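You operate a simulated robot arm through the tools that you are given. There is no shell and no other tool. Be economical: measure what you need, move in short steps, check, and stop when the job is done.

You are at the controls of a simulated robot arm. One attempt, no reset.

Task
Put the flat black lamp on the silver panel. Then take the red tip and put it on the top of the stock table. Then take the tool box on the top of the fitting table and put it away on the top of the parts bench. Then open the steel drawer, put the orange battery in the inside of the steel drawer, then shut the drawer. Then put the blue foot on the top of the fitting table away on the right bottom shelf of the racking. Then open the order box lid. The order counts. Set down upright: red tip.

The check looks at the end state, three seconds after you hand in, the way a careful person would. Anything else that was tipped, shoved, dropped, spilled or broken makes it a failure. Lids that push on must go on centred and level and be pressed home; caps that screw on are set level and turned clockwise until they are tight.

Robot
A 7-joint arm with a two-finger parallel gripper on a trunk, on a base that drives. Base frame: it is fixed to the floor where the robot stands at the start and does not move with it; the origin is under the middle of the robot, x ahead of it, y to its left, z up. Lengths are in m, angles in rad, forces in N, time in s.
With the tool pointing down near the work surface it reaches from about 0.3 to 0.72 m from the robot's upright axis, wherever it stands. Its first joint turns from -2.897 to 2.897 rad. Places, roughly: blue foot (4x4x4 cm) [-5, -0.4, 0.7]; flat black lamp [0.5, -0.25, 0.75]; inside of the steel drawer [-3, 1, 0.5]; orange battery [-5.25, -0.25, 0.75]; order box lid [0.5, -4.5, 1.2]; red tip (5x5x5 cm) [0.6, 0, 0.7]; right bottom shelf of the racking [0.7, -8.3, 1]; silver panel (12x10x2 cm) [0.7, -0.2, 0.7]; steel drawer [-3, 0.9, 0.6]; tool box [-5.5, -0.25, 0.75]; top of the parts bench [-9.6, -6.5, 0.9]; top of the stock table [0.8, -1.3, 0.7]. Payload 1.57 kg.
The tool frame sits at the grasp point between the pads (the TCP): z along the fingers, y along the line on which they close. The tips reach 0.03 m beyond it. Largest opening 0.08 m; finger width 0.017, thickness 0.012; the body of the gripper, 0.04 by 0.082 m, starts 0.08 m behind the TCP.
Orientation is told as [roll, pitch, yaw] about the base's x, y, z axes, in that order, counted from this pose: with the fingers straight down and closing along the base's y, the tool's x points along the base's -x, its y along +y and its z along -z.

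Tools
- The arm moves only by the tool servo_tool. Its argument "deltas" is text: rows parted by semicolons, each of 7 numbers parted by spaces: the shift along the base's x, y, z in units of 20 mm (1.0 is 20 mm), then the turn, a rotation vector about the base's x, y, z in units of 8 degrees (1.0 is 8 degrees), then the opening, from 0 (shut) to 1 (fully open). In form: dx dy dz ax ay az fingers; .... A call has 1 to 8 rows; each row shifts and turns the commanded pose from where the row before left it. A call with a number of a shift or a turn outside -1 to 1 is refused whole. Rows are played at 5 a second. More than 0.05 m and 0.15 rad between two rows, or a gripper value outside its range, and nothing of the call is played. Where a pose cannot be reached the arm comes as near as it can. A force on the tool above 40 N (or 10 N above the force at the start of the call, whichever is more), or a blocked arm, ends the call early, and 0.2 s more pass. Each finger travels about 0.072 m/s and halts on what it meets, pressing with about 33 N; the grip force reading is that of the motor and also rises with nothing between the fingers. The clock runs only during rows and for 0.2 s after the last one: add rows that do not move to give the fingers time. The reply holds the time, the measured pose of the TCP, the force on the tool along the base axes, the opening and the grip force, in the units named above and with some noise, with the torque about the TCP (base axes, N m) and any sound that the robot's microphone picked up.
- Cameras (640 x 400 px; columns grow to the right, rows downward): "scene" is now at [-0.0041, 0.1051, 1.393]; the picture's right is [-0.42, -0.91, 0.00], its down [-0.57, 0.26, -0.78] and it looks along [0.71, -0.32, -0.63] (base axes); focal length 261 px, centre (320, 200). "wrist" rides on the gripper at [0.072, -0.007, -0.122] in the tool frame; the picture's right is [0.09, 1.00, 0.00], its down [-0.84, 0.08, -0.54] and it looks along [-0.54, 0.05, 0.84] (tool axes); focal length 238 px, centre (320, 200).
- capture(camera): a new picture of that camera. The clock stands still meanwhile.
- lift_body(by): slides the trunk up (or, below 0, down) by that many m; the arm and the scene camera ride with it, the base frame stays. It gives what a move gives, with no picture.
- base_move(legs): drives the robot by 1 to 6 legs, each [ahead, left, turn to the left] in m, m and rad, along the robot's own axes; the way and the turn of a leg run together, so that a leg with both is an arc; at most 1.5 m and 3.142 rad a leg. The arm and the cameras ride along, it lands a little off, and it stops where it bumps. It gives what a move gives.
- head_to(pan, tilt): turns the head with the scene camera to pan (to the left, within 1.501 rad either way) and tilt (down, from -0.506 to 1.204), counted from straight ahead of the robot. It gives what a move gives.
- pixel_to_xyz(camera, pixels): for up to 12 pixels [column, row] of the newest picture of that camera ("zoom" is the newest enlarged one), the place [x, y, z] in the base frame of the surface seen there, good to about 0.002 m, but the place of the scene camera against the robot may be out by one fixed shift of up to 0.012 m in any direction. The clock stands still meanwhile.
- enlarge(camera, box): a new picture of the part [left, top, right, bottom] of that camera's present view, enlarged. The clock stands still meanwhile.
- finish_job(): hands the job in; it is judged then, once.

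Keep the steps short. Do not move on a guess: measure, check each grasp and each placing, and mend mistakes. In all there are 131 turns and 136 pictures (those below and enlarged ones count). Leave the gripper open and the arm clear of the work at the hand-in unless told otherwise, and finish with a single line.

The tools are called after "Call:" as a command line: name --argument value ..., lists and objects as JSON in quotes. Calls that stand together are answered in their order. servo_tool: Moves the arm, as the interface text tells. Its arguments: {"type":"object","properties":{"deltas":{"type":"string"}},"required":["deltas"]} The other tools are called the same way: lift_body (by) slides the trunk up or down; base_move (legs) drives the base; head_to (pan, tilt) turns the head that bears the scene camera; capture (camera) takes a picture; pixel_to_xyz (camera, pixels) gives the place of the surface under pixels of a picture; enlarge (camera, box) takes an enlarged picture of a part of a camera's view; finish_job () hands the job in.

At the start:

```text
time: 0.0
ee_pos: [0.4107, 0.0296, 1.0226]
orientation: [0.0, 0.0, 0.0]
force: [0.5, 0.3, -0.3]
moment: [0.0, 0.03, 0.01]
gripper_width: 0.08
finger_force: 0.0
trunk travel left (down, up): [-0.05, 0.065]
robot x, y, heading: [0.0004, 0.0004, -0.0]
head pan, tilt: [-0.429, 0.679]
```

scene: 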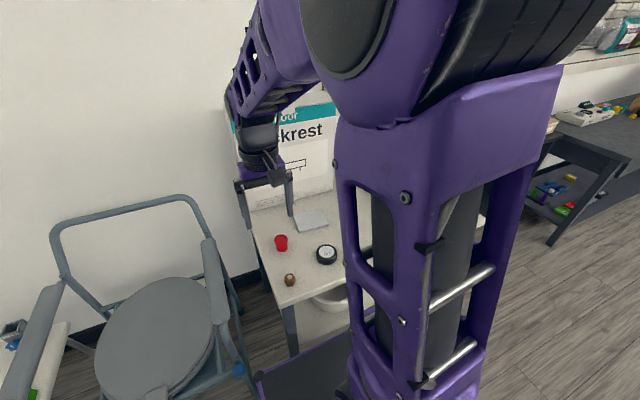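
wrist: 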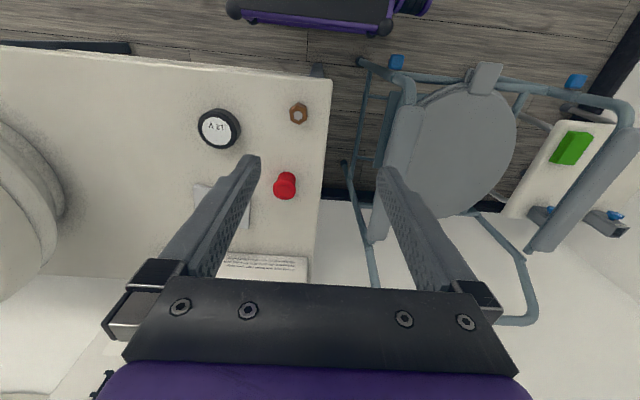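

The wrist view shows the black disc (218,128), the red tip (285,185), a brown nut (298,113) and the panel partly hidden near (205,200). I'll measure them and take a closer look.

Call:
pixel_to_xyz --camera "wrist" --pixels '[[216, 128], [200, 128], [240, 128], [218, 110], [218, 146], [285, 182], [285, 195], [298, 113], [205, 195], [225, 195], [325, 200], [150, 150]]'

Call:
enlarge --camera "scene" --box '[230, 180, 360, 310]'

Call:
pixel_to_xyz --camera "scene" --pixels '[[281, 240], [326, 252], [310, 220], [290, 280], [296, 213], [322, 210], [328, 228], [300, 232]]'

```text
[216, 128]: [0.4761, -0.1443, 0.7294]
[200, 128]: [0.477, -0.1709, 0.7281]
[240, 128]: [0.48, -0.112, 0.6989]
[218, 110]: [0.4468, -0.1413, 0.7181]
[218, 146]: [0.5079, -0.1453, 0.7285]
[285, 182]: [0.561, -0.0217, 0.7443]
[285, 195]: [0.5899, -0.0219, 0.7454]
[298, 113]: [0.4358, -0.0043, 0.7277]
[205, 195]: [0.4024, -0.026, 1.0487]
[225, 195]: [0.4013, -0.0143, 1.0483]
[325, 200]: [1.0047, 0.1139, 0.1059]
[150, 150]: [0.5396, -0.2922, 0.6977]
```

```text
3.08 times, centred on (295, 245) of scene
```

zoom: 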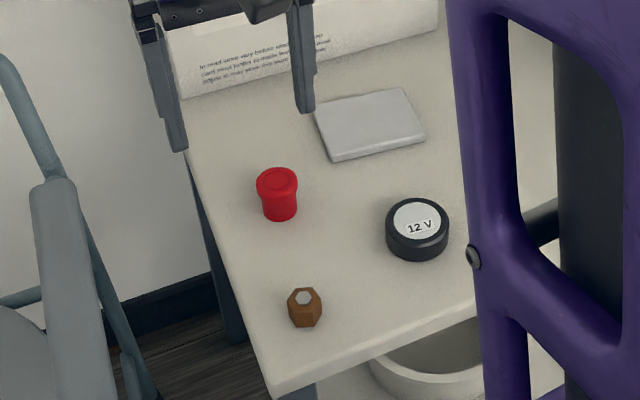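

```text
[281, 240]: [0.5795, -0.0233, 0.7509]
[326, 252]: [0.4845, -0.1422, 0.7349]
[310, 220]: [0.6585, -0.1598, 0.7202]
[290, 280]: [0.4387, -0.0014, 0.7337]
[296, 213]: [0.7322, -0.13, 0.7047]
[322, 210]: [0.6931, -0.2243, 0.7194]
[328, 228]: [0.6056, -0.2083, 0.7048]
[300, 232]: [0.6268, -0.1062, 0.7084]
```

The disc labelled 12 V (about 6 cm across, 3 cm high) is the lamp, centred near (0.478,-0.143). I'll move above it and go partway down, then look again.

Call:
servo_tool --deltas "0.42 -1 -0.8 0 0 0 1;0.42 -1 -0.8 0 0 0 1;0.42 -1 -0.8 0 0 0 1;0.42 -1 -0.8 0 0 0 1;0.42 -1 -0.8 0 0 0 1;0.42 -1 -0.8 0 0 0 1;0.42 -1 -0.8 0 0 0 1;0.42 -1 -0.8 0 0 0 1"

Call:
capture --camera "wrist"

```text
time: 1.8
ee_pos: [0.4776, -0.1279, 0.8941]
orientation: [0.0, 0.002, 0.0]
force: [0.4, -0.6, 1.5]
moment: [-0.02, -0.03, -0.02]
gripper_width: 0.0802
finger_force: 0.0
trunk travel left (down, up): [-0.05, 0.065]
robot x, y, heading: [0.0009, -0.003, 0.003]
head pan, tilt: [-0.429, 0.679]
```

```text
132 pictures are left
```

wrist: 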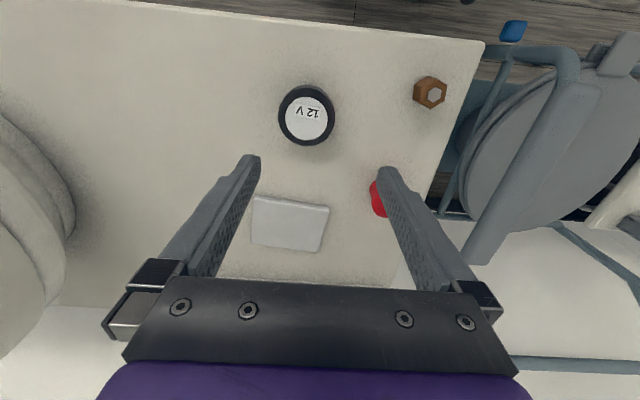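

Everything is visible now. I'll measure the lamp, the panel corners, the tip and the table surface.

Call:
pixel_to_xyz --camera "wrist" --pixels '[[306, 118], [281, 115], [331, 115], [306, 91], [306, 142], [254, 200], [327, 209], [317, 247], [253, 240], [289, 222], [378, 200], [340, 180]]'

```text
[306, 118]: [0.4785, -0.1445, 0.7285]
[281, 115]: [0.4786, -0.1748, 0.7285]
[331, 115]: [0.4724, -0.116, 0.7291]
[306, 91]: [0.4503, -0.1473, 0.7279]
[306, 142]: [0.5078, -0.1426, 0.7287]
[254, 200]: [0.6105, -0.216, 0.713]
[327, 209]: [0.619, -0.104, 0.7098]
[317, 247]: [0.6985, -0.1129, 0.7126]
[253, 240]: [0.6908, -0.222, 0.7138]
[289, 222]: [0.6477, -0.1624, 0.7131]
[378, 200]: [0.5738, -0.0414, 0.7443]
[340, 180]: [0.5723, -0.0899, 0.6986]
```

Lamp centre is (0.479,-0.145) with its top at 0.7285. Panel centre is (0.655,-0.164) with its top at 0.713. Going down over the lamp to TCP z≈0.734.

Call:
servo_tool --deltas "0.06 -0.86 -1 0 0 0 1;0 0 -1 0 0 0 1;0 0 -1 0 0 0 1;0 0 -1 0 0 0 1;0 0 -1 0 0 0 1;0 0 -1 0 0 0 1;0 0 -1 0 0 0 1;0 0 -0.95 0 0 0 1"

Call:
capture --camera "wrist"

```text
time: 3.6
ee_pos: [0.4785, -0.1482, 0.7344]
orientation: [0.0, -0.001, 0.0]
force: [-0.6, 0.3, -0.4]
moment: [0.01, 0.05, -0.01]
gripper_width: 0.08
finger_force: 0.0
trunk travel left (down, up): [-0.05, 0.065]
robot x, y, heading: [0.0048, 0.0005, 0.0]
head pan, tilt: [-0.429, 0.679]
```

```text
131 pictures are left
```

wrist: 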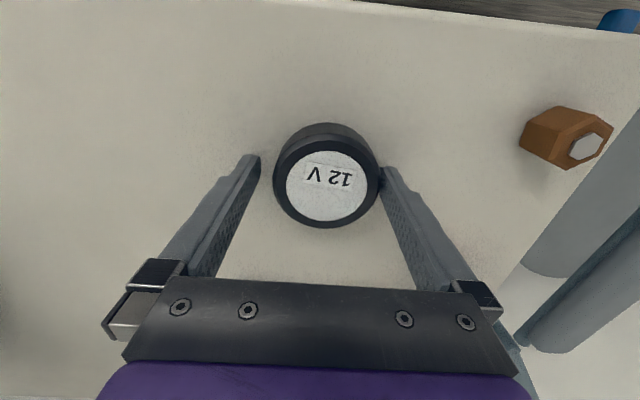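

The fingers straddle the lamp, which sits about 4 mm toward the +y finger. I'll nudge +y and close.

Call:
servo_tool --deltas "0 0.2 0 0 0 0 1;0 0 0 0 0 0 0.6;0 0 0 0 0 0 0.4;0 0 0 0 0 0 0.4;0 0 0 0 0 0 0.4"

```text
time: 4.8
ee_pos: [0.4784, -0.1443, 0.7364]
orientation: [-0.001, 0.0, 0.001]
force: [-0.5, -0.2, 0.8]
moment: [0.03, 0.0, 0.01]
gripper_width: 0.0667
finger_force: 32.5
trunk travel left (down, up): [-0.05, 0.065]
robot x, y, heading: [0.0024, -0.0014, -0.001]
head pan, tilt: [-0.429, 0.679]
```

Gripped at 0.067 m with 32 N. Lifting, then moving over the panel.

Call:
servo_tool --deltas "0 0 1 0 0 0 0.4;0 0 1 0 0 0 0.4;0 0 1 0 0 0 0.4;1 -0.2 0 0 0 0 0.4;1 -0.2 0 0 0 0 0.4;1 -0.2 0 0 0 0 0.4;1 -0.2 0 0 0 0 0.4;1 -0.2 0 0 0 0 0.4"

Call:
servo_tool --deltas "1 0 0 0 0 0 0.4;1 0 0 0 0 0 0.4;1 0 0 0 0 0 0.4;0.8 0 0 0 0 0 0.4;0 0 0 0 0 0 0.4"

Call:
capture --camera "wrist"

Call:
enlarge --camera "scene" --box '[230, 180, 360, 310]'

```text
time: 6.6
ee_pos: [0.5781, -0.163, 0.7931]
orientation: [0.0, -0.001, -0.001]
force: [0.5, 0.3, -1.2]
moment: [-0.01, 0.02, -0.04]
gripper_width: 0.0668
finger_force: 32.7
trunk travel left (down, up): [-0.05, 0.065]
robot x, y, heading: [0.0005, 0.0015, 0.006]
head pan, tilt: [-0.429, 0.679]
```

```text
time: 7.8
ee_pos: [0.6555, -0.1634, 0.7954]
orientation: [0.001, 0.001, -0.001]
force: [0.5, -0.6, -1.2]
moment: [0.04, 0.02, 0.01]
gripper_width: 0.0668
finger_force: 33.3
trunk travel left (down, up): [-0.05, 0.065]
robot x, y, heading: [0.0057, 0.0018, -0.0]
head pan, tilt: [-0.429, 0.679]
```

```text
130 pictures are left
```

wrist: 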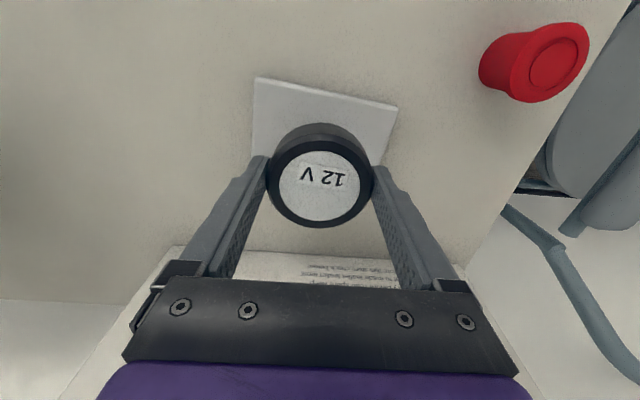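

```text
3.08 times, centred on (295, 245) of scene
```

zoom: 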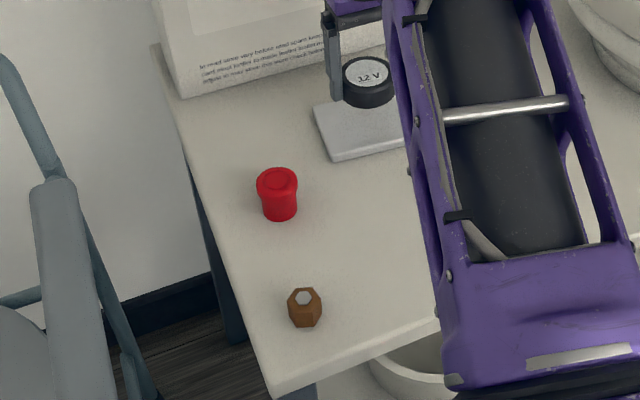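

The lamp is held level above the panel. Lowering to about z 0.751.

Call:
servo_tool --deltas "0 0 -1 0 0 0 0.4;0 0 -0.9 0 0 0 0.4;0 0 -0.2 0 0 0 0.4;0 0 -0.1 0 0 0 0.4;0 0 0 0 0 0 0.4"

```text
time: 9.0
ee_pos: [0.6546, -0.1637, 0.7514]
orientation: [-0.001, 0.0, -0.001]
force: [-0.4, -0.6, -1.3]
moment: [0.0, 0.01, 0.01]
gripper_width: 0.0668
finger_force: 33.6
trunk travel left (down, up): [-0.05, 0.065]
robot x, y, heading: [-0.003, 0.0029, 0.001]
head pan, tilt: [-0.429, 0.679]
```

Nearly touching. I'll go on in very small steps until contact shows.

Call:
servo_tool --deltas "0 0 -0.05 0 0 0 0.4;0 0 -0.05 0 0 0 0.4;0 0 0 0 0 0 0.4"

Call:
enlarge --camera "scene" --box '[280, 180, 350, 240]'

```text
time: 9.8
ee_pos: [0.656, -0.1647, 0.7493]
orientation: [0.0, -0.002, -0.002]
force: [-0.5, -1.4, -1.1]
moment: [-0.01, 0.01, 0.0]
gripper_width: 0.0668
finger_force: 32.5
trunk travel left (down, up): [-0.05, 0.065]
robot x, y, heading: [-0.0, -0.0018, -0.003]
head pan, tilt: [-0.429, 0.679]
```

```text
6.67 times, centred on (315, 210) of scene
```

zoom: 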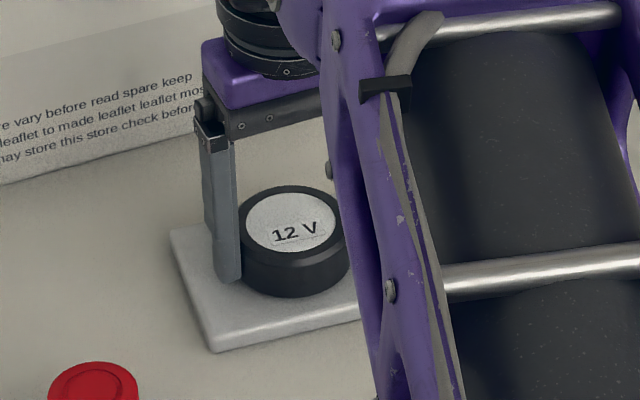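

Call:
servo_tool --deltas "0 0 -0.05 0 0 0 0.4;0 0 -0.05 0 0 0 0.4;0 0 0 0 0 0 0.4"

```text
time: 10.6
ee_pos: [0.6558, -0.1641, 0.7483]
orientation: [-0.001, -0.001, 0.001]
force: [1.4, -1.1, 7.5]
moment: [-0.02, 0.1, 0.02]
gripper_width: 0.0667
finger_force: 33.1
trunk travel left (down, up): [-0.05, 0.065]
robot x, y, heading: [-0.0029, 0.0006, 0.003]
head pan, tilt: [-0.429, 0.679]
```

Contact at 7.5 N. Releasing and rising.

Call:
servo_tool --deltas "0 0 0 0 0 0 0.9;0 0 0 0 0 0 1;0 0 0 0 0 0 1;0 0 1 0 0 0 1;0 0 1 0 0 0 1;0 0 1 0 0 0 1;-0.5 0.5 1 0 0 0 1;-0.5 0.5 0.5 0 0 0 1"

Call:
capture --camera "wrist"

```text
time: 12.4
ee_pos: [0.6344, -0.143, 0.8393]
orientation: [0.0, 0.0, 0.001]
force: [1.1, -0.1, -0.3]
moment: [0.02, 0.0, 0.03]
gripper_width: 0.0799
finger_force: 0.0
trunk travel left (down, up): [-0.05, 0.065]
robot x, y, heading: [0.0026, -0.0024, -0.001]
head pan, tilt: [-0.429, 0.679]
```

```text
127 pictures are left
```

wrist: 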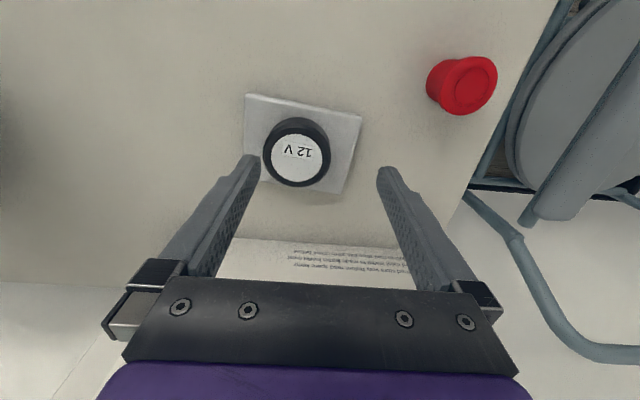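

The lamp rests on the panel. Next I'll measure the red tip.

Call:
pixel_to_xyz --camera "wrist" --pixels '[[472, 86], [472, 60], [466, 113], [446, 86], [496, 80], [430, 85], [420, 130]]'

```text
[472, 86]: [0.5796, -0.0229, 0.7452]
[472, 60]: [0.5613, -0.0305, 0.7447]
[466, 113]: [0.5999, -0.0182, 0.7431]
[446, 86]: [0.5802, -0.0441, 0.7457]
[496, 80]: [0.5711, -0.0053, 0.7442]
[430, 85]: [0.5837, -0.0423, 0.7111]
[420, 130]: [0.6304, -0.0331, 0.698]
```

The tip is at (0.580,-0.024), top at 0.745. Moving above it.

Call:
servo_tool --deltas "-0.45 1 0 0 0 0 1;-0.45 1 0 0 0 0 1;-0.45 1 0 0 0 0 1;-0.45 1 0 0 0 0 1;-0.45 1 0 0 0 0 1;-0.45 0.95 0 0 0 0 1;0 0 -1 0 0 0 1;0 0 0 0 0 0 1"

Call:
capture --camera "wrist"

```text
time: 14.2
ee_pos: [0.5825, -0.0238, 0.8169]
orientation: [0.001, 0.001, 0.0]
force: [0.3, 0.2, -0.1]
moment: [0.02, 0.01, 0.0]
gripper_width: 0.08
finger_force: 0.1
trunk travel left (down, up): [-0.05, 0.065]
robot x, y, heading: [-0.0, -0.0015, -0.001]
head pan, tilt: [-0.429, 0.679]
```

```text
126 pictures are left
```

wrist: 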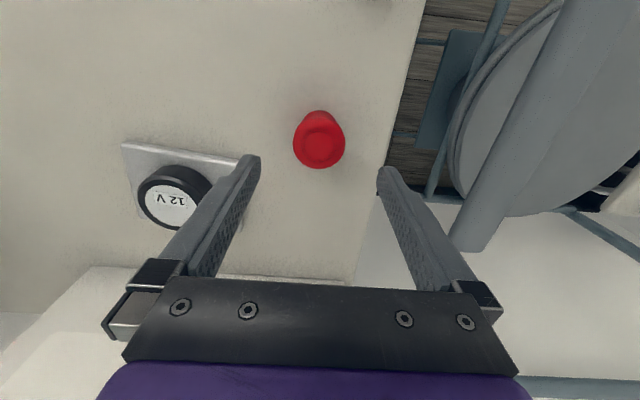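

Centred. Lowering to z≈0.736 and closing.

Call:
servo_tool --deltas "-0.1 0 -1 0 0 0 1;0 0 -1 0 0 0 1;0 0 -1 0 0 0 1;0 0 -1 0 0 0 1;0 0 0 0 0 0 0.6;0 0 0 0 0 0 0.2;0 0 0 0 0 0 0.2;0 0 0 0 0 0 0.2"

Call:
servo_tool --deltas "0 0 1 0 0 0 0.2;0 0 1 0 0 0 0.2;0 0 1 0 0 0 0.2;0 0 1 0 0 0 0.2"

Call:
capture --camera "wrist"

```text
time: 16.0
ee_pos: [0.5814, -0.0248, 0.7368]
orientation: [-0.001, 0.0, 0.0]
force: [0.1, -1.2, 1.0]
moment: [-0.04, -0.07, -0.02]
gripper_width: 0.0429
finger_force: 32.3
trunk travel left (down, up): [-0.05, 0.065]
robot x, y, heading: [0.0053, 0.0003, 0.003]
head pan, tilt: [-0.429, 0.679]
```

```text
time: 17.0
ee_pos: [0.5812, -0.023, 0.8185]
orientation: [0.002, 0.001, 0.001]
force: [0.0, -0.1, 0.3]
moment: [0.01, 0.0, 0.0]
gripper_width: 0.043
finger_force: 32.8
trunk travel left (down, up): [-0.05, 0.065]
robot x, y, heading: [0.0018, -0.0003, 0.001]
head pan, tilt: [-0.429, 0.679]
```

```text
125 pictures are left
```

wrist: 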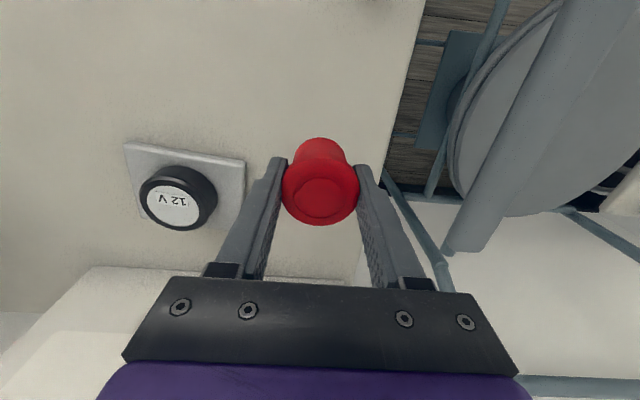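

The tip is held upright. I'll raise and pull the arm back, then look toward the stock table on the right.

Call:
servo_tool --deltas "0 0 1 0 0 0 0.2;0 0 1 0 0 0 0.2;-1 0 1 0 0 0 0.2;-1 0 1 0 0 0 0.2;-1 0 1 0 0 0 0.2;-1 0 1 0 0 0 0.2;-1 0 1 0 0 0 0.2;-1 0 1 0 0 0 0.2"

Call:
head_to --pan -1.1 --tilt 0.5

Call:
capture --camera "scene"

```text
time: 18.8
ee_pos: [0.4578, -0.0245, 0.9779]
orientation: [0.002, 0.0, 0.001]
force: [0.1, -0.3, -0.2]
moment: [0.03, 0.02, 0.01]
gripper_width: 0.0429
finger_force: 33.3
trunk travel left (down, up): [-0.05, 0.065]
robot x, y, heading: [-0.0008, 0.0014, -0.003]
head pan, tilt: [-0.429, 0.679]
```

```text
time: 19.9
ee_pos: [0.4588, -0.0244, 0.9777]
orientation: [0.001, -0.001, -0.002]
force: [0.3, 0.7, 0.4]
moment: [0.03, 0.03, 0.02]
gripper_width: 0.0431
finger_force: 32.6
trunk travel left (down, up): [-0.05, 0.065]
robot x, y, heading: [-0.0015, 0.0045, -0.001]
head pan, tilt: [-1.1, 0.499]
```

```text
124 pictures are left
```

scene: 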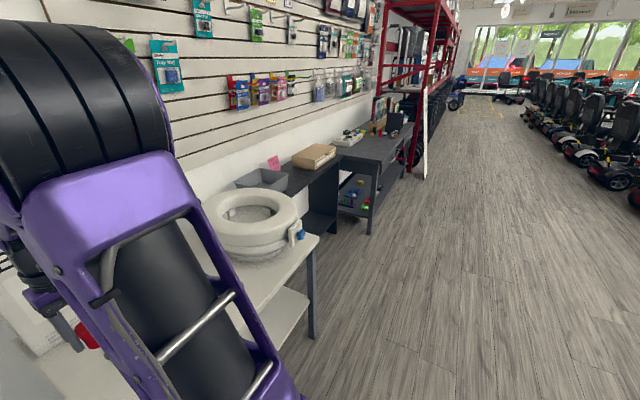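

Call:
pixel_to_xyz --camera "scene" --pixels '[[300, 245], [318, 238], [260, 265], [322, 180], [335, 165], [290, 175], [315, 155], [262, 182], [370, 150], [350, 137], [395, 120], [425, 150]]'

Call:
enlarge --camera "scene" --box '[220, 90, 450, 260]'

```text
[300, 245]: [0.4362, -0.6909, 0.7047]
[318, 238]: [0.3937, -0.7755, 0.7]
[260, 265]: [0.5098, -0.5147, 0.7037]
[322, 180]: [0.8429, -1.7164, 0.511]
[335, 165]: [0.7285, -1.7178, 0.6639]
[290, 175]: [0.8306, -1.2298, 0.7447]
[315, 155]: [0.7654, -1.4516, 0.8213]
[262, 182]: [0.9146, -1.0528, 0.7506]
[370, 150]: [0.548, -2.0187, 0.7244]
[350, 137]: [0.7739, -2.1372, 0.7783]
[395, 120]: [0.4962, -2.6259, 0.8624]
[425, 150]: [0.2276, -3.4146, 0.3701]
```

```text
2.35 times, centred on (335, 175) of scene
```

zoom: 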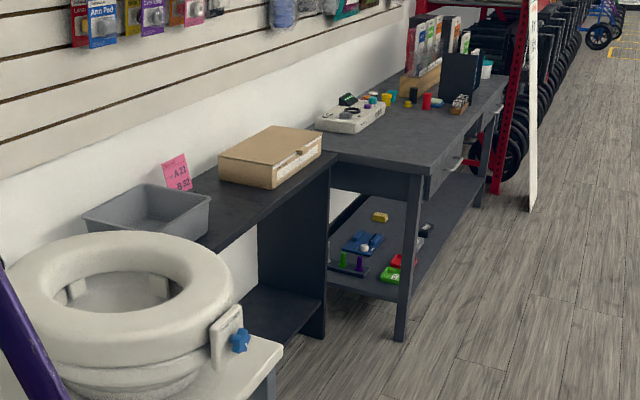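

The stock table is the narrow dark table between y≈-0.8 and -1.7, with its top at z≈0.745. Before driving past the raised seat I'll check heights and free spots.

Call:
pixel_to_xyz --camera "scene" --pixels '[[250, 195], [215, 220], [290, 210], [300, 233], [280, 160], [287, 170], [293, 166], [297, 190], [245, 178], [300, 165], [331, 160], [285, 190]]'

```text
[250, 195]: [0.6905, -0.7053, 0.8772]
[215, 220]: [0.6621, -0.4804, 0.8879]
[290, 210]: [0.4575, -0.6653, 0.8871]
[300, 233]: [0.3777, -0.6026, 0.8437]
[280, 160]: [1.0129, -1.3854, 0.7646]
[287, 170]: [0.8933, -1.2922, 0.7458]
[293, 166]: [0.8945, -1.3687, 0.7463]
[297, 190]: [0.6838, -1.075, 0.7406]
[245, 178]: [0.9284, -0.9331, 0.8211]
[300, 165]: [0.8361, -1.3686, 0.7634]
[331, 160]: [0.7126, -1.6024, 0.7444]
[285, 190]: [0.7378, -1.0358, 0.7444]
```

The stock table has a free spot between the tray and the carton, near (0.78,-1.24). I'll back off 0.1 m to clear the bucket under the first table, then drive right.

Call:
base_move --legs '[[-0.1, 0, 0], [0, -1.24, 0]]'

Call:
head_to --pan -0.6 --tilt 0.7

Call:
capture --camera "scene"

Call:
capture --camera "wrist"

```text
time: 32.6
ee_pos: [0.3264, -1.2732, 0.978]
orientation: [-0.001, -0.001, -0.047]
force: [0.0, -0.9, -0.9]
moment: [-0.01, -0.01, -0.01]
gripper_width: 0.043
finger_force: 32.9
trunk travel left (down, up): [-0.05, 0.065]
robot x, y, heading: [-0.1322, -1.2274, -0.043]
head pan, tilt: [-1.1, 0.499]
```

```text
time: 33.6
ee_pos: [0.3277, -1.2744, 0.9776]
orientation: [0.001, 0.0, -0.046]
force: [-0.7, -0.1, -1.0]
moment: [0.01, 0.02, 0.0]
gripper_width: 0.043
finger_force: 33.2
trunk travel left (down, up): [-0.05, 0.065]
robot x, y, heading: [-0.1314, -1.2281, -0.047]
head pan, tilt: [-0.6, 0.7]
```

```text
122 pictures are left
```

scene: 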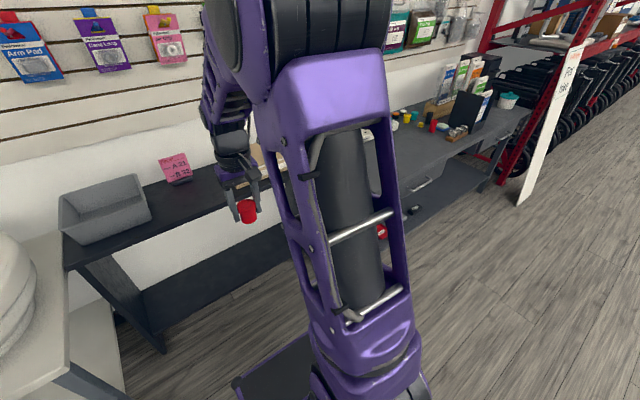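

```text
121 pictures are left
```

wrist: 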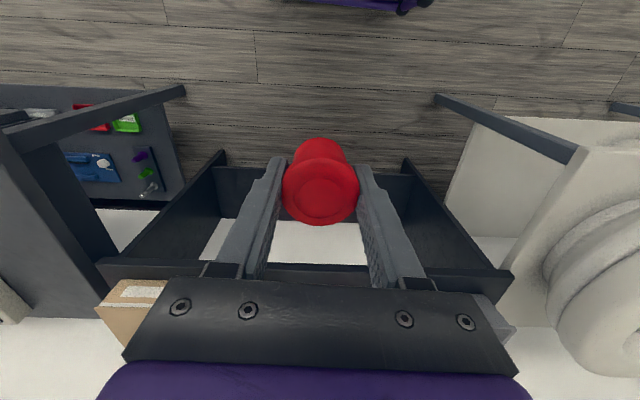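

Call:
pixel_to_xyz --camera "scene" --pixels '[[238, 383], [305, 340], [265, 370], [190, 195], [180, 205], [150, 205], [215, 185], [270, 160], [55, 370], [130, 195]]'

Call:
pixel_to_xyz --camera "wrist" --pixels '[[180, 92], [220, 155], [408, 162], [440, 100], [500, 275], [110, 270], [100, 290], [320, 265]]'

```text
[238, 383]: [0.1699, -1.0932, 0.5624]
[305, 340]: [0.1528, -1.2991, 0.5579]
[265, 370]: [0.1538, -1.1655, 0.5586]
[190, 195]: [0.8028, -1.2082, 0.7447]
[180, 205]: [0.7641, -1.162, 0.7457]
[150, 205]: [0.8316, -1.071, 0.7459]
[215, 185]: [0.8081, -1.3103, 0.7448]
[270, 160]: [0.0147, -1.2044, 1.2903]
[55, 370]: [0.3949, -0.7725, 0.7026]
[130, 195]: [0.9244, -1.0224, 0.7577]
```

```text
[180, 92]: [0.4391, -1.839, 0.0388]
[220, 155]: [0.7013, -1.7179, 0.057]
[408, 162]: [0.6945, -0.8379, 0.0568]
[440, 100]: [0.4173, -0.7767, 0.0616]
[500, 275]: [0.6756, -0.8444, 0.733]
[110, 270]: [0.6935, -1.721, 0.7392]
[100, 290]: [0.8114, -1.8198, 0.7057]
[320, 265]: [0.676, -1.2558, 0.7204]
```

The front edge of the stock table is at x≈0.68. The robot's front is about 0.29 m ahead of its axis, so 0.35 m ahead is safe. I'll straighten the heading too.

Call:
base_move --legs '[[0.33, 0, 0.046]]'

Call:
capture --camera "wrist"

Call:
capture --camera "scene"

```text
time: 35.7
ee_pos: [0.6494, -1.2579, 0.9764]
orientation: [0.0, 0.001, 0.001]
force: [-0.6, 0.1, -0.6]
moment: [-0.01, -0.03, 0.01]
gripper_width: 0.0431
finger_force: 32.9
trunk travel left (down, up): [-0.05, 0.065]
robot x, y, heading: [0.191, -1.2341, 0.002]
head pan, tilt: [-0.6, 0.7]
```

```text
120 pictures are left
```

wrist: 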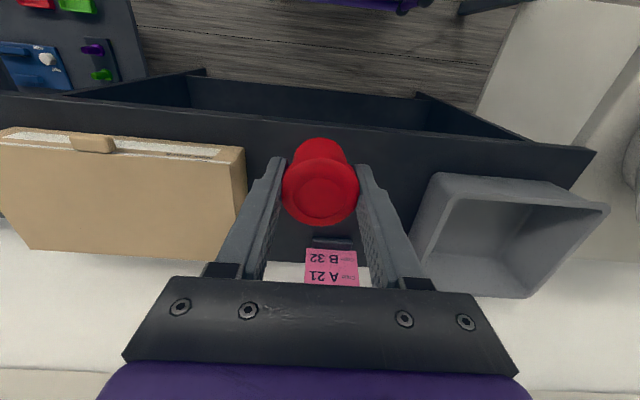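

```text
119 pictures are left
```

scene: 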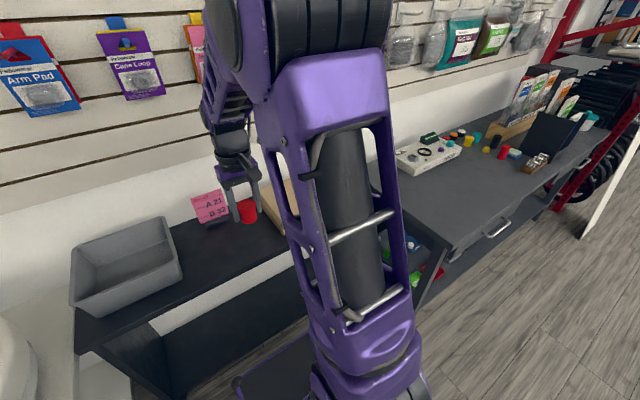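

Call:
pixel_to_xyz --camera "wrist" --pixels '[[245, 152], [245, 230], [430, 180], [412, 240], [330, 241], [380, 150], [265, 135], [385, 125], [290, 250]]'

```text
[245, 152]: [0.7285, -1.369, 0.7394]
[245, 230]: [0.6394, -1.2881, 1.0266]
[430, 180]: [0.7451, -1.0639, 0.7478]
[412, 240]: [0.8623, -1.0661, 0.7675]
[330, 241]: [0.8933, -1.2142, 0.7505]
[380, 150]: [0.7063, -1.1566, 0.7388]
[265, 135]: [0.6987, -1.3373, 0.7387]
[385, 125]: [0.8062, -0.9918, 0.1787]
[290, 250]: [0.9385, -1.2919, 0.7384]
```

Free area: x 0.70–0.88, y -1.36 to -1.07, surface at z 0.7387. Target is (0.785,-1.23) with TCP z≈0.776. Moving over it and lowering.

Call:
servo_tool --deltas "1 0.2 0 0 0 0 0.2;1 0.2 0 0 0 0 0.2;1 0.2 0 0 0 0 0.2;1 0.2 0 0 0 0 0.2;1 0.2 0 0 0 0 0.2;1 0.2 -0.5 0 0 0 0.2;0.8 0.2 -1 0 0 0 0.2;0 0 -1 0 0 0 0.2"

Call:
servo_tool --deltas "0 0 -1 0 0 0 0.2;0 0 -1 0 0 0 0.2;0 0 -1 0 0 0 0.2;0 0 -1 0 0 0 0.2;0 0 -1 0 0 0 0.2;0 0 -1 0 0 0 0.2;0 0 -1 0 0 0 0.2;0 0 0 0 0 0 0.2"

Call:
capture --camera "wrist"

```text
time: 37.5
ee_pos: [0.7859, -1.2312, 0.9262]
orientation: [0.0, 0.001, 0.004]
force: [-0.3, 0.2, -0.5]
moment: [0.01, -0.01, -0.07]
gripper_width: 0.0428
finger_force: 32.6
trunk travel left (down, up): [-0.05, 0.065]
robot x, y, heading: [0.193, -1.2315, -0.001]
head pan, tilt: [-0.6, 0.7]
```

```text
time: 39.3
ee_pos: [0.7849, -1.2321, 0.7872]
orientation: [0.0, 0.0, 0.004]
force: [-0.9, -0.2, -0.5]
moment: [-0.01, 0.02, 0.01]
gripper_width: 0.043
finger_force: 33.0
trunk travel left (down, up): [-0.05, 0.065]
robot x, y, heading: [0.1886, -1.238, 0.001]
head pan, tilt: [-0.6, 0.7]
```

```text
118 pictures are left
```

wrist: 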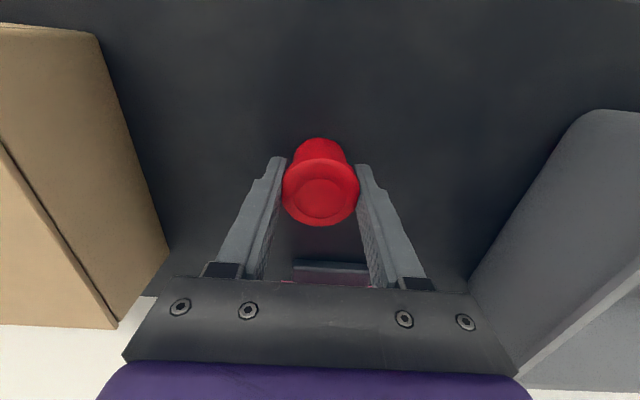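

About 11 mm left. Going down slowly until contact.

Call:
servo_tool --deltas "0 0 -0.3 0 0 0 0.2;0 0 -0.15 0 0 0 0.2;0 0 -0.05 0 0 0 0.2;0 0 -0.05 0 0 0 0.2;0 0 0 0 0 0 0.2"

```text
time: 40.5
ee_pos: [0.7856, -1.2311, 0.777]
orientation: [0.001, -0.003, 0.003]
force: [0.8, 0.8, 2.8]
moment: [0.05, -0.01, 0.01]
gripper_width: 0.0433
finger_force: 33.2
trunk travel left (down, up): [-0.05, 0.065]
robot x, y, heading: [0.1915, -1.2335, 0.002]
head pan, tilt: [-0.6, 0.7]
```

Call:
servo_tool --deltas "0 0 -0.05 0 0 0 0.2;0 0 0 0 0 0 0.2"

```text
time: 41.1
ee_pos: [0.7861, -1.2315, 0.7768]
orientation: [0.0, -0.004, 0.001]
force: [0.0, -2.5, 14.2]
moment: [0.12, 0.11, 0.03]
gripper_width: 0.043
finger_force: 33.2
trunk travel left (down, up): [-0.05, 0.065]
robot x, y, heading: [0.1888, -1.2375, 0.002]
head pan, tilt: [-0.6, 0.7]
```

In contact at 14 N. Opening and rising straight up.

Call:
servo_tool --deltas "0 0 0 0 0 0 0.6;0 0 0 0 0 0 1;0 0 0 0 0 0 1;0 0 1 0 0 0 1;0 0 1 0 0 0 1;0 0 1 0 0 0 1;0 0 1 0 0 0 1;0 0 1 0 0 0 1"

Call:
servo_tool --deltas "0 0 1 0 0 0 1;0 0 1 0 0 0 1;0 0 1 0 0 0 1;-1 0 1 0 0 0 1;-1 0 1 0 0 0 1;-1 0 0.5 0 0 0 1;-1 0 0 0 0 0 1;-1 0 0 0 0 0 1"

Call:
capture --camera "wrist"

```text
time: 42.9
ee_pos: [0.7846, -1.2308, 0.8763]
orientation: [0.0, 0.002, 0.003]
force: [0.5, 0.0, -0.6]
moment: [0.0, -0.03, 0.02]
gripper_width: 0.0799
finger_force: 0.0
trunk travel left (down, up): [-0.05, 0.065]
robot x, y, heading: [0.1878, -1.2357, 0.005]
head pan, tilt: [-0.6, 0.7]
```

```text
time: 44.7
ee_pos: [0.6852, -1.2294, 0.9865]
orientation: [0.0, 0.001, 0.003]
force: [0.3, -0.3, 0.0]
moment: [-0.01, -0.01, 0.02]
gripper_width: 0.0801
finger_force: 0.0
trunk travel left (down, up): [-0.05, 0.065]
robot x, y, heading: [0.1909, -1.2333, 0.002]
head pan, tilt: [-0.6, 0.7]
```

```text
117 pictures are left
```

wrist: 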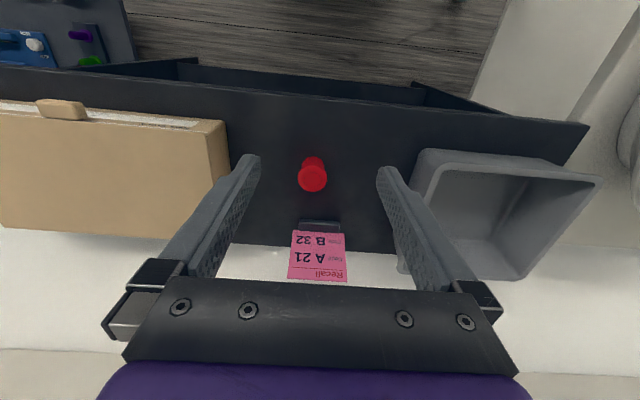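

The red tip stands upright on the stock table. Next is the fitting table near (-5.2,-0.3). I'll pull the arm in, back off, turn to face -x, and look.

Call:
servo_tool --deltas "-1 0 0.5 0 0 0 1;-1 0 0.5 0 0 0 1;-1 0 0 0 0 0 1;-1 0 0 0 0 0 1;-0.5 0 0 0 0 0 1"

Call:
base_move --legs '[[-0.5, 0, 0], [0, 0, -1.57]]'

Call:
head_to --pan -1.2 --tilt 0.35

Call:
capture --camera "scene"

```text
time: 45.9
ee_pos: [0.5951, -1.2299, 1.0036]
orientation: [-0.001, 0.001, 0.003]
force: [0.6, 0.2, -0.6]
moment: [-0.01, 0.03, -0.01]
gripper_width: 0.08
finger_force: 0.1
trunk travel left (down, up): [-0.05, 0.065]
robot x, y, heading: [0.1903, -1.2373, 0.004]
head pan, tilt: [-0.6, 0.7]
```

```text
time: 52.8
ee_pos: [-0.293, -1.6447, 1.0042]
orientation: [0.001, -0.001, -1.521]
force: [0.3, -1.2, -0.3]
moment: [0.0, -0.01, -0.03]
gripper_width: 0.08
finger_force: 0.0
trunk travel left (down, up): [-0.05, 0.065]
robot x, y, heading: [-0.3212, -1.239, -1.523]
head pan, tilt: [-0.6, 0.7]
```

```text
time: 53.8
ee_pos: [-0.2929, -1.6446, 1.0034]
orientation: [0.0, 0.0, -1.522]
force: [0.0, 0.1, 0.4]
moment: [0.01, 0.02, 0.01]
gripper_width: 0.0801
finger_force: 0.1
trunk travel left (down, up): [-0.05, 0.065]
robot x, y, heading: [-0.3144, -1.2425, -1.518]
head pan, tilt: [-1.201, 0.351]
```

```text
116 pictures are left
```

scene: 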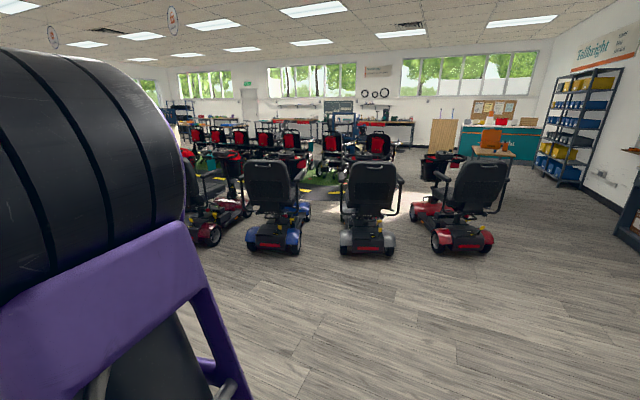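

Call:
enlarge --camera "scene" --box '[400, 60, 640, 220]'

Call:
pixel_to_xyz --camera "scene" --pixels '[[270, 240], [368, 240], [460, 235], [425, 190], [495, 152], [510, 155], [445, 140], [560, 180], [630, 215], [205, 235], [540, 200], [330, 175]]'

```text
2.50 times, centred on (520, 140) of scene
```

zoom: 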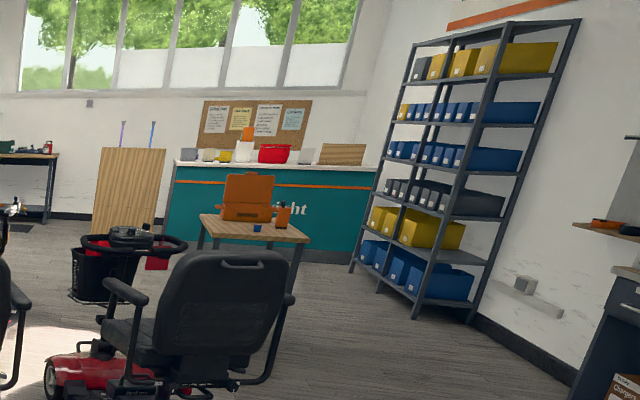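

```text
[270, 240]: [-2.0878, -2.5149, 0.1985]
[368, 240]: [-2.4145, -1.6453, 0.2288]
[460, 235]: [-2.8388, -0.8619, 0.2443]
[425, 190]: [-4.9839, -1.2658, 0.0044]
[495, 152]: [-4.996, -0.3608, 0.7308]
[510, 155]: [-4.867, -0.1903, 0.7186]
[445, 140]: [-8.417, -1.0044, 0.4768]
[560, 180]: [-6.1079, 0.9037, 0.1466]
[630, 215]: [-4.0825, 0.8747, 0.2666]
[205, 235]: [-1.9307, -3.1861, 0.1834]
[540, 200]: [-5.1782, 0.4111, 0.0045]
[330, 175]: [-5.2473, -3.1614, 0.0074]
```

The wooden table beyond the red scooter is the fitting table, holding the orange tool box. The steel drawer unit stands on the right wall. I'll turn to face -x and go past the scooter on its +y side, checking on the way.

Call:
base_move --legs '[[0, 0, -1.62], [1.0, 0, 0], [0, -1.3, 0]]'

Call:
head_to --pan -0.55 --tilt 0.45

Call:
capture --camera "scene"

Call:
capture --camera "wrist"

```text
time: 75.4
ee_pos: [-1.7485, 0.0577, 1.0059]
orientation: [0.0, 0.001, -3.134]
force: [0.4, -0.5, 0.4]
moment: [0.06, -0.01, -0.03]
gripper_width: 0.0801
finger_force: 0.0
trunk travel left (down, up): [-0.05, 0.065]
robot x, y, heading: [-1.3475, 0.063, -3.124]
head pan, tilt: [-1.201, 0.351]
```

```text
time: 76.4
ee_pos: [-1.7496, 0.0569, 1.0048]
orientation: [0.0, 0.0, -3.132]
force: [0.0, 0.2, 0.4]
moment: [-0.03, -0.03, 0.02]
gripper_width: 0.0801
finger_force: 0.1
trunk travel left (down, up): [-0.05, 0.065]
robot x, y, heading: [-1.3451, 0.0656, -3.133]
head pan, tilt: [-0.55, 0.45]
```

```text
114 pictures are left
```

scene: 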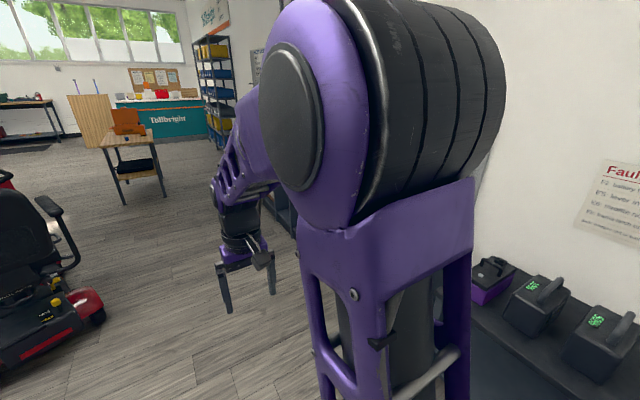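

```text
113 pictures are left
```

wrist: 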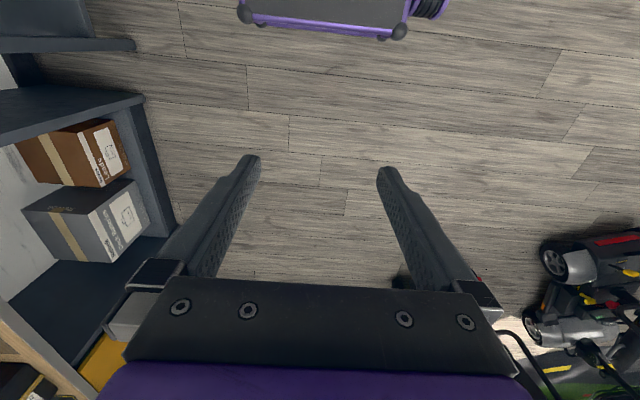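

Call:
pixel_to_xyz --camera "wrist" --pixels '[[140, 97], [175, 200], [150, 240], [545, 260], [110, 350], [560, 325]]'

Call:
pixel_to_xyz --camera "scene" --pixels '[[100, 310], [77, 240], [60, 215], [130, 135], [160, 137], [128, 200], [163, 197], [115, 147], [150, 145], [230, 190], [285, 180]]'

```text
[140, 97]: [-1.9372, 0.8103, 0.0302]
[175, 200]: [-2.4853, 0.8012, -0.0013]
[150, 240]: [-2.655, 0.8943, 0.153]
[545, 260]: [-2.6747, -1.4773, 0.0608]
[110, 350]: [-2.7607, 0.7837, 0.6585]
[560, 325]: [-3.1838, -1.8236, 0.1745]
```

```text
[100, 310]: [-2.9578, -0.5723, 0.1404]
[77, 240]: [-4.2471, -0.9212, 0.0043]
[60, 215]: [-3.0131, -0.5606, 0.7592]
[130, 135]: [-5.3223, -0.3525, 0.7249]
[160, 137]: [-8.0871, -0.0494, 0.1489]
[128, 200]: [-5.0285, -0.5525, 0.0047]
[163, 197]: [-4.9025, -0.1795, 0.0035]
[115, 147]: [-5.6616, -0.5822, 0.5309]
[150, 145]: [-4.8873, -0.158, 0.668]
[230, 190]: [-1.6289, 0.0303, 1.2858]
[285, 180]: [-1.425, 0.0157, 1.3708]
```

The passage runs from y≈-0.55 to 0.78, so I'm nearly centred. I'll drive ahead 2.8 m, then sidestep left to line up with the fitting table.

Call:
base_move --legs '[[1.4, -0.05, 0], [1.35, 0, 0], [0, 0.35, 0]]'

Call:
head_to --pan -0.35 --tilt 0.65

Call:
capture --camera "scene"

Call:
capture --camera "wrist"

```text
time: 93.1
ee_pos: [-4.4605, -0.343, 1.0051]
orientation: [0.0, 0.001, -3.124]
force: [0.7, 0.6, -0.9]
moment: [0.02, 0.0, -0.01]
gripper_width: 0.0801
finger_force: 0.1
trunk travel left (down, up): [-0.05, 0.065]
robot x, y, heading: [-4.0546, -0.3324, -3.123]
head pan, tilt: [-0.55, 0.45]
```

```text
time: 93.8
ee_pos: [-4.4612, -0.3428, 1.0036]
orientation: [0.001, 0.0, -3.124]
force: [0.1, -0.2, -0.5]
moment: [0.0, -0.01, -0.03]
gripper_width: 0.0802
finger_force: 0.0
trunk travel left (down, up): [-0.05, 0.065]
robot x, y, heading: [-4.0539, -0.3361, -3.125]
head pan, tilt: [-0.351, 0.649]
```

```text
112 pictures are left
```

scene: 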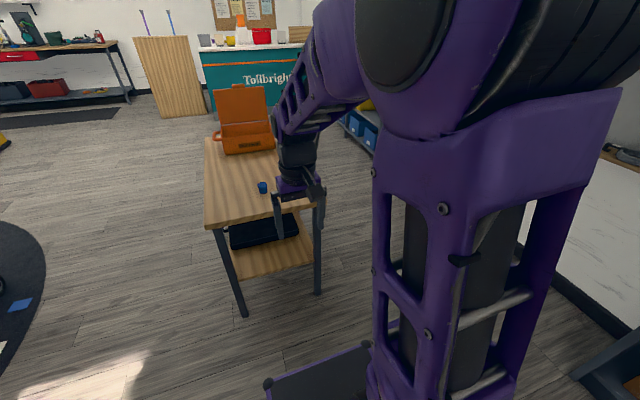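

```text
111 pictures are left
```

wrist: 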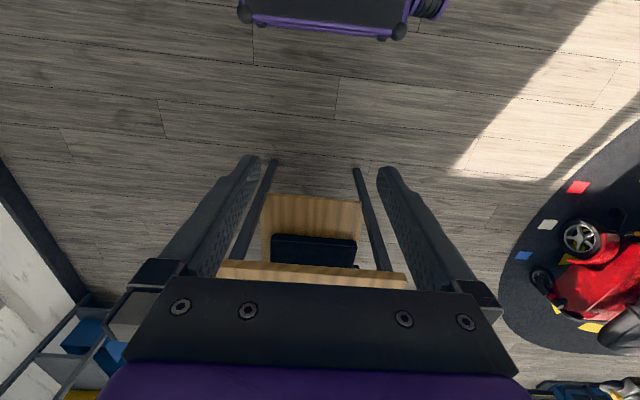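

Call:
pixel_to_xyz --camera "scene" --pixels '[[215, 225], [300, 208], [262, 188], [245, 150], [218, 140], [270, 150], [232, 95], [207, 140], [240, 170]]'

Call:
enlarge --camera "scene" --box '[190, 70, 340, 230]'

```text
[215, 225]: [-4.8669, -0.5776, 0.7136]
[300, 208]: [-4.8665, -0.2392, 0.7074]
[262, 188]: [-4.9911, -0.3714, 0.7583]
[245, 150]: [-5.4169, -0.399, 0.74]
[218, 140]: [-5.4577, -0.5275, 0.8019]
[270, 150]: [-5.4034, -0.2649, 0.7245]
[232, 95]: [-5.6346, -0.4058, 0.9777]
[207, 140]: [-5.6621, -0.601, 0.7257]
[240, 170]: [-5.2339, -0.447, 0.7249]
```

```text
2.50 times, centred on (265, 150) of scene
```

zoom: 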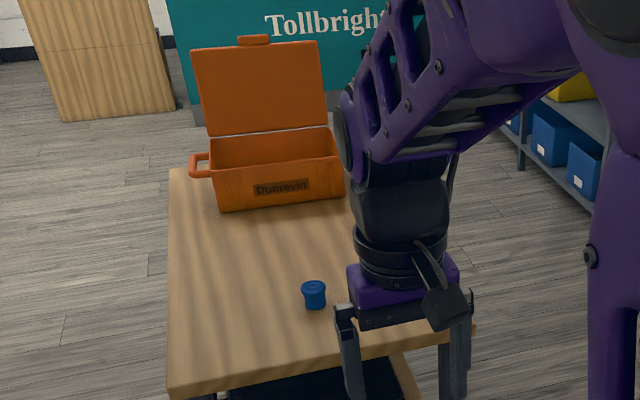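

The tool box sits at the far end (x≈-5.42 to -5.65), lid open, with a handle on its -y side. The -y side looks like the best approach, so I'll look left for obstacles first.

Call:
head_to --pan 0.75 --tilt 0.6

Call:
capture --camera "scene"

Call:
pixel_to_xyz --camera "wrist" --pixels '[[565, 280], [585, 240], [505, 290], [540, 190], [400, 272], [225, 266], [262, 160], [358, 170]]'

```text
time: 95.2
ee_pos: [-4.4607, -0.3423, 1.0015]
orientation: [0.001, 0.005, -3.125]
force: [0.1, -0.5, -0.8]
moment: [0.0, -0.05, 0.01]
gripper_width: 0.0798
finger_force: 0.1
trunk travel left (down, up): [-0.05, 0.065]
robot x, y, heading: [-4.0583, -0.329, -3.127]
head pan, tilt: [0.75, 0.6]
```

```text
109 pictures are left
```

scene: 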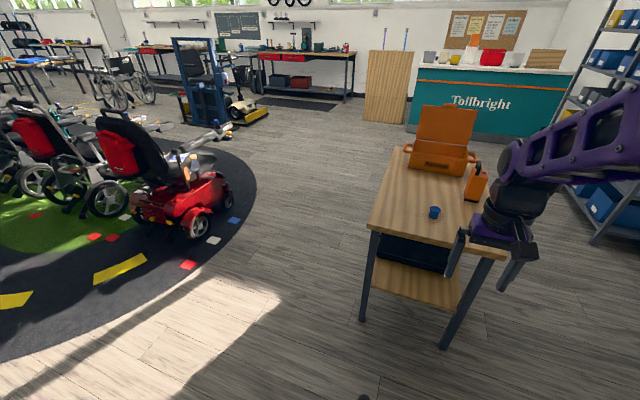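

```text
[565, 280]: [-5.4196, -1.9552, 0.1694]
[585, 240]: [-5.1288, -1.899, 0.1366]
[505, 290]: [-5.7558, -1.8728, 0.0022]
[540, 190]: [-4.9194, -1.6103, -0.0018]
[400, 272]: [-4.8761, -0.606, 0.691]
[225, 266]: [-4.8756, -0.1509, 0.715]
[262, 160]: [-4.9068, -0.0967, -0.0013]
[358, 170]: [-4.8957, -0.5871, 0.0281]
```

The side toward -y is open. I'll drive left 0.8, ahead 1.4, then turn right to face the table from -y.

Call:
base_move --legs '[[0, 0.8, 0], [1.42, 0, 0], [0, 0, -1.57]]'

Call:
head_to --pan 0.35 --tilt 0.75

Call:
capture --camera "scene"

Call:
capture --camera "wrist"

```text
time: 99.1
ee_pos: [-4.4573, -0.6527, 0.9981]
orientation: [0.002, 0.015, -3.113]
force: [-0.6, 0.3, 0.3]
moment: [0.04, 0.0, 0.01]
gripper_width: 0.0797
finger_force: 0.0
trunk travel left (down, up): [-0.05, 0.065]
robot x, y, heading: [-4.0536, -0.6348, -3.113]
head pan, tilt: [0.75, 0.6]
stopped in leg 1: the robot was blocked; the commanded pose is now the measured one
```

```text
time: 99.9
ee_pos: [-4.4579, -0.6523, 1.0014]
orientation: [0.001, 0.012, -3.109]
force: [0.8, -0.7, 0.5]
moment: [0.02, 0.03, 0.03]
gripper_width: 0.0803
finger_force: 0.0
trunk travel left (down, up): [-0.05, 0.065]
robot x, y, heading: [-4.0515, -0.6335, -3.114]
head pan, tilt: [0.351, 0.75]
```

```text
108 pictures are left
```

scene: 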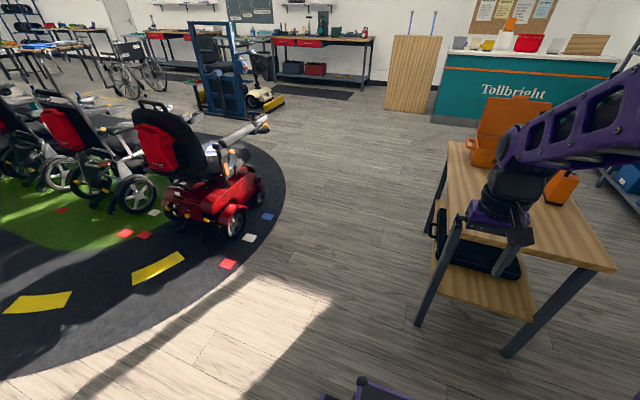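

```text
107 pictures are left
```

wrist: 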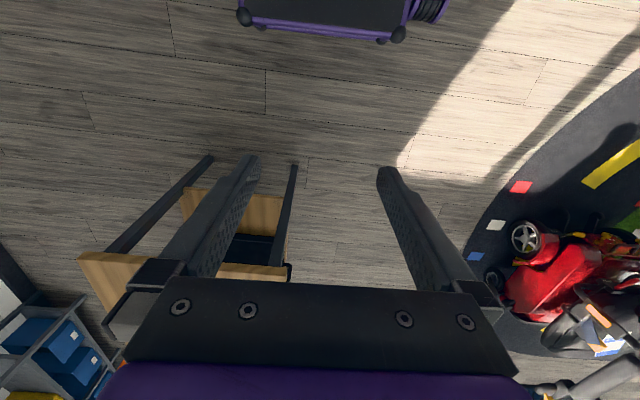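

Blocked while sidestepping left. I'll back off a little to the right and look left for what I touched.

Call:
base_move --legs '[[0, -0.08, 0]]'

Call:
head_to --pan 1.5 --tilt 0.8

Call:
capture --camera "scene"

```text
time: 101.4
ee_pos: [-4.46, -0.5736, 1.0007]
orientation: [0.001, 0.01, -3.11]
force: [0.5, 0.4, 0.6]
moment: [0.0, 0.0, 0.01]
gripper_width: 0.0803
finger_force: 0.1
trunk travel left (down, up): [-0.05, 0.065]
robot x, y, heading: [-4.0502, -0.5545, -3.114]
head pan, tilt: [0.351, 0.75]
```

```text
time: 102.8
ee_pos: [-4.4614, -0.5717, 0.9989]
orientation: [0.001, 0.014, -3.111]
force: [-0.2, 0.1, 0.1]
moment: [0.0, -0.03, 0.02]
gripper_width: 0.0798
finger_force: 0.0
trunk travel left (down, up): [-0.05, 0.065]
robot x, y, heading: [-4.0562, -0.558, -3.109]
head pan, tilt: [1.499, 0.799]
```

```text
106 pictures are left
```

scene: 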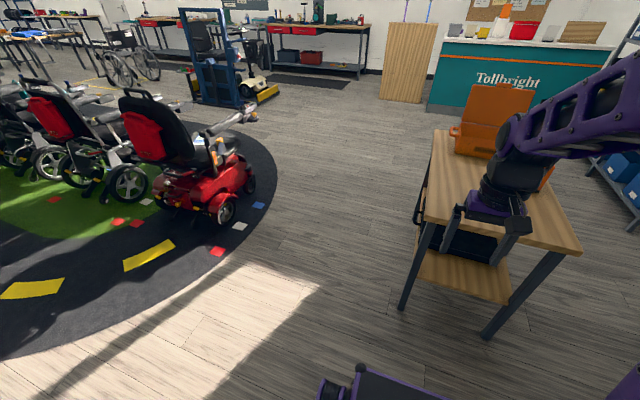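

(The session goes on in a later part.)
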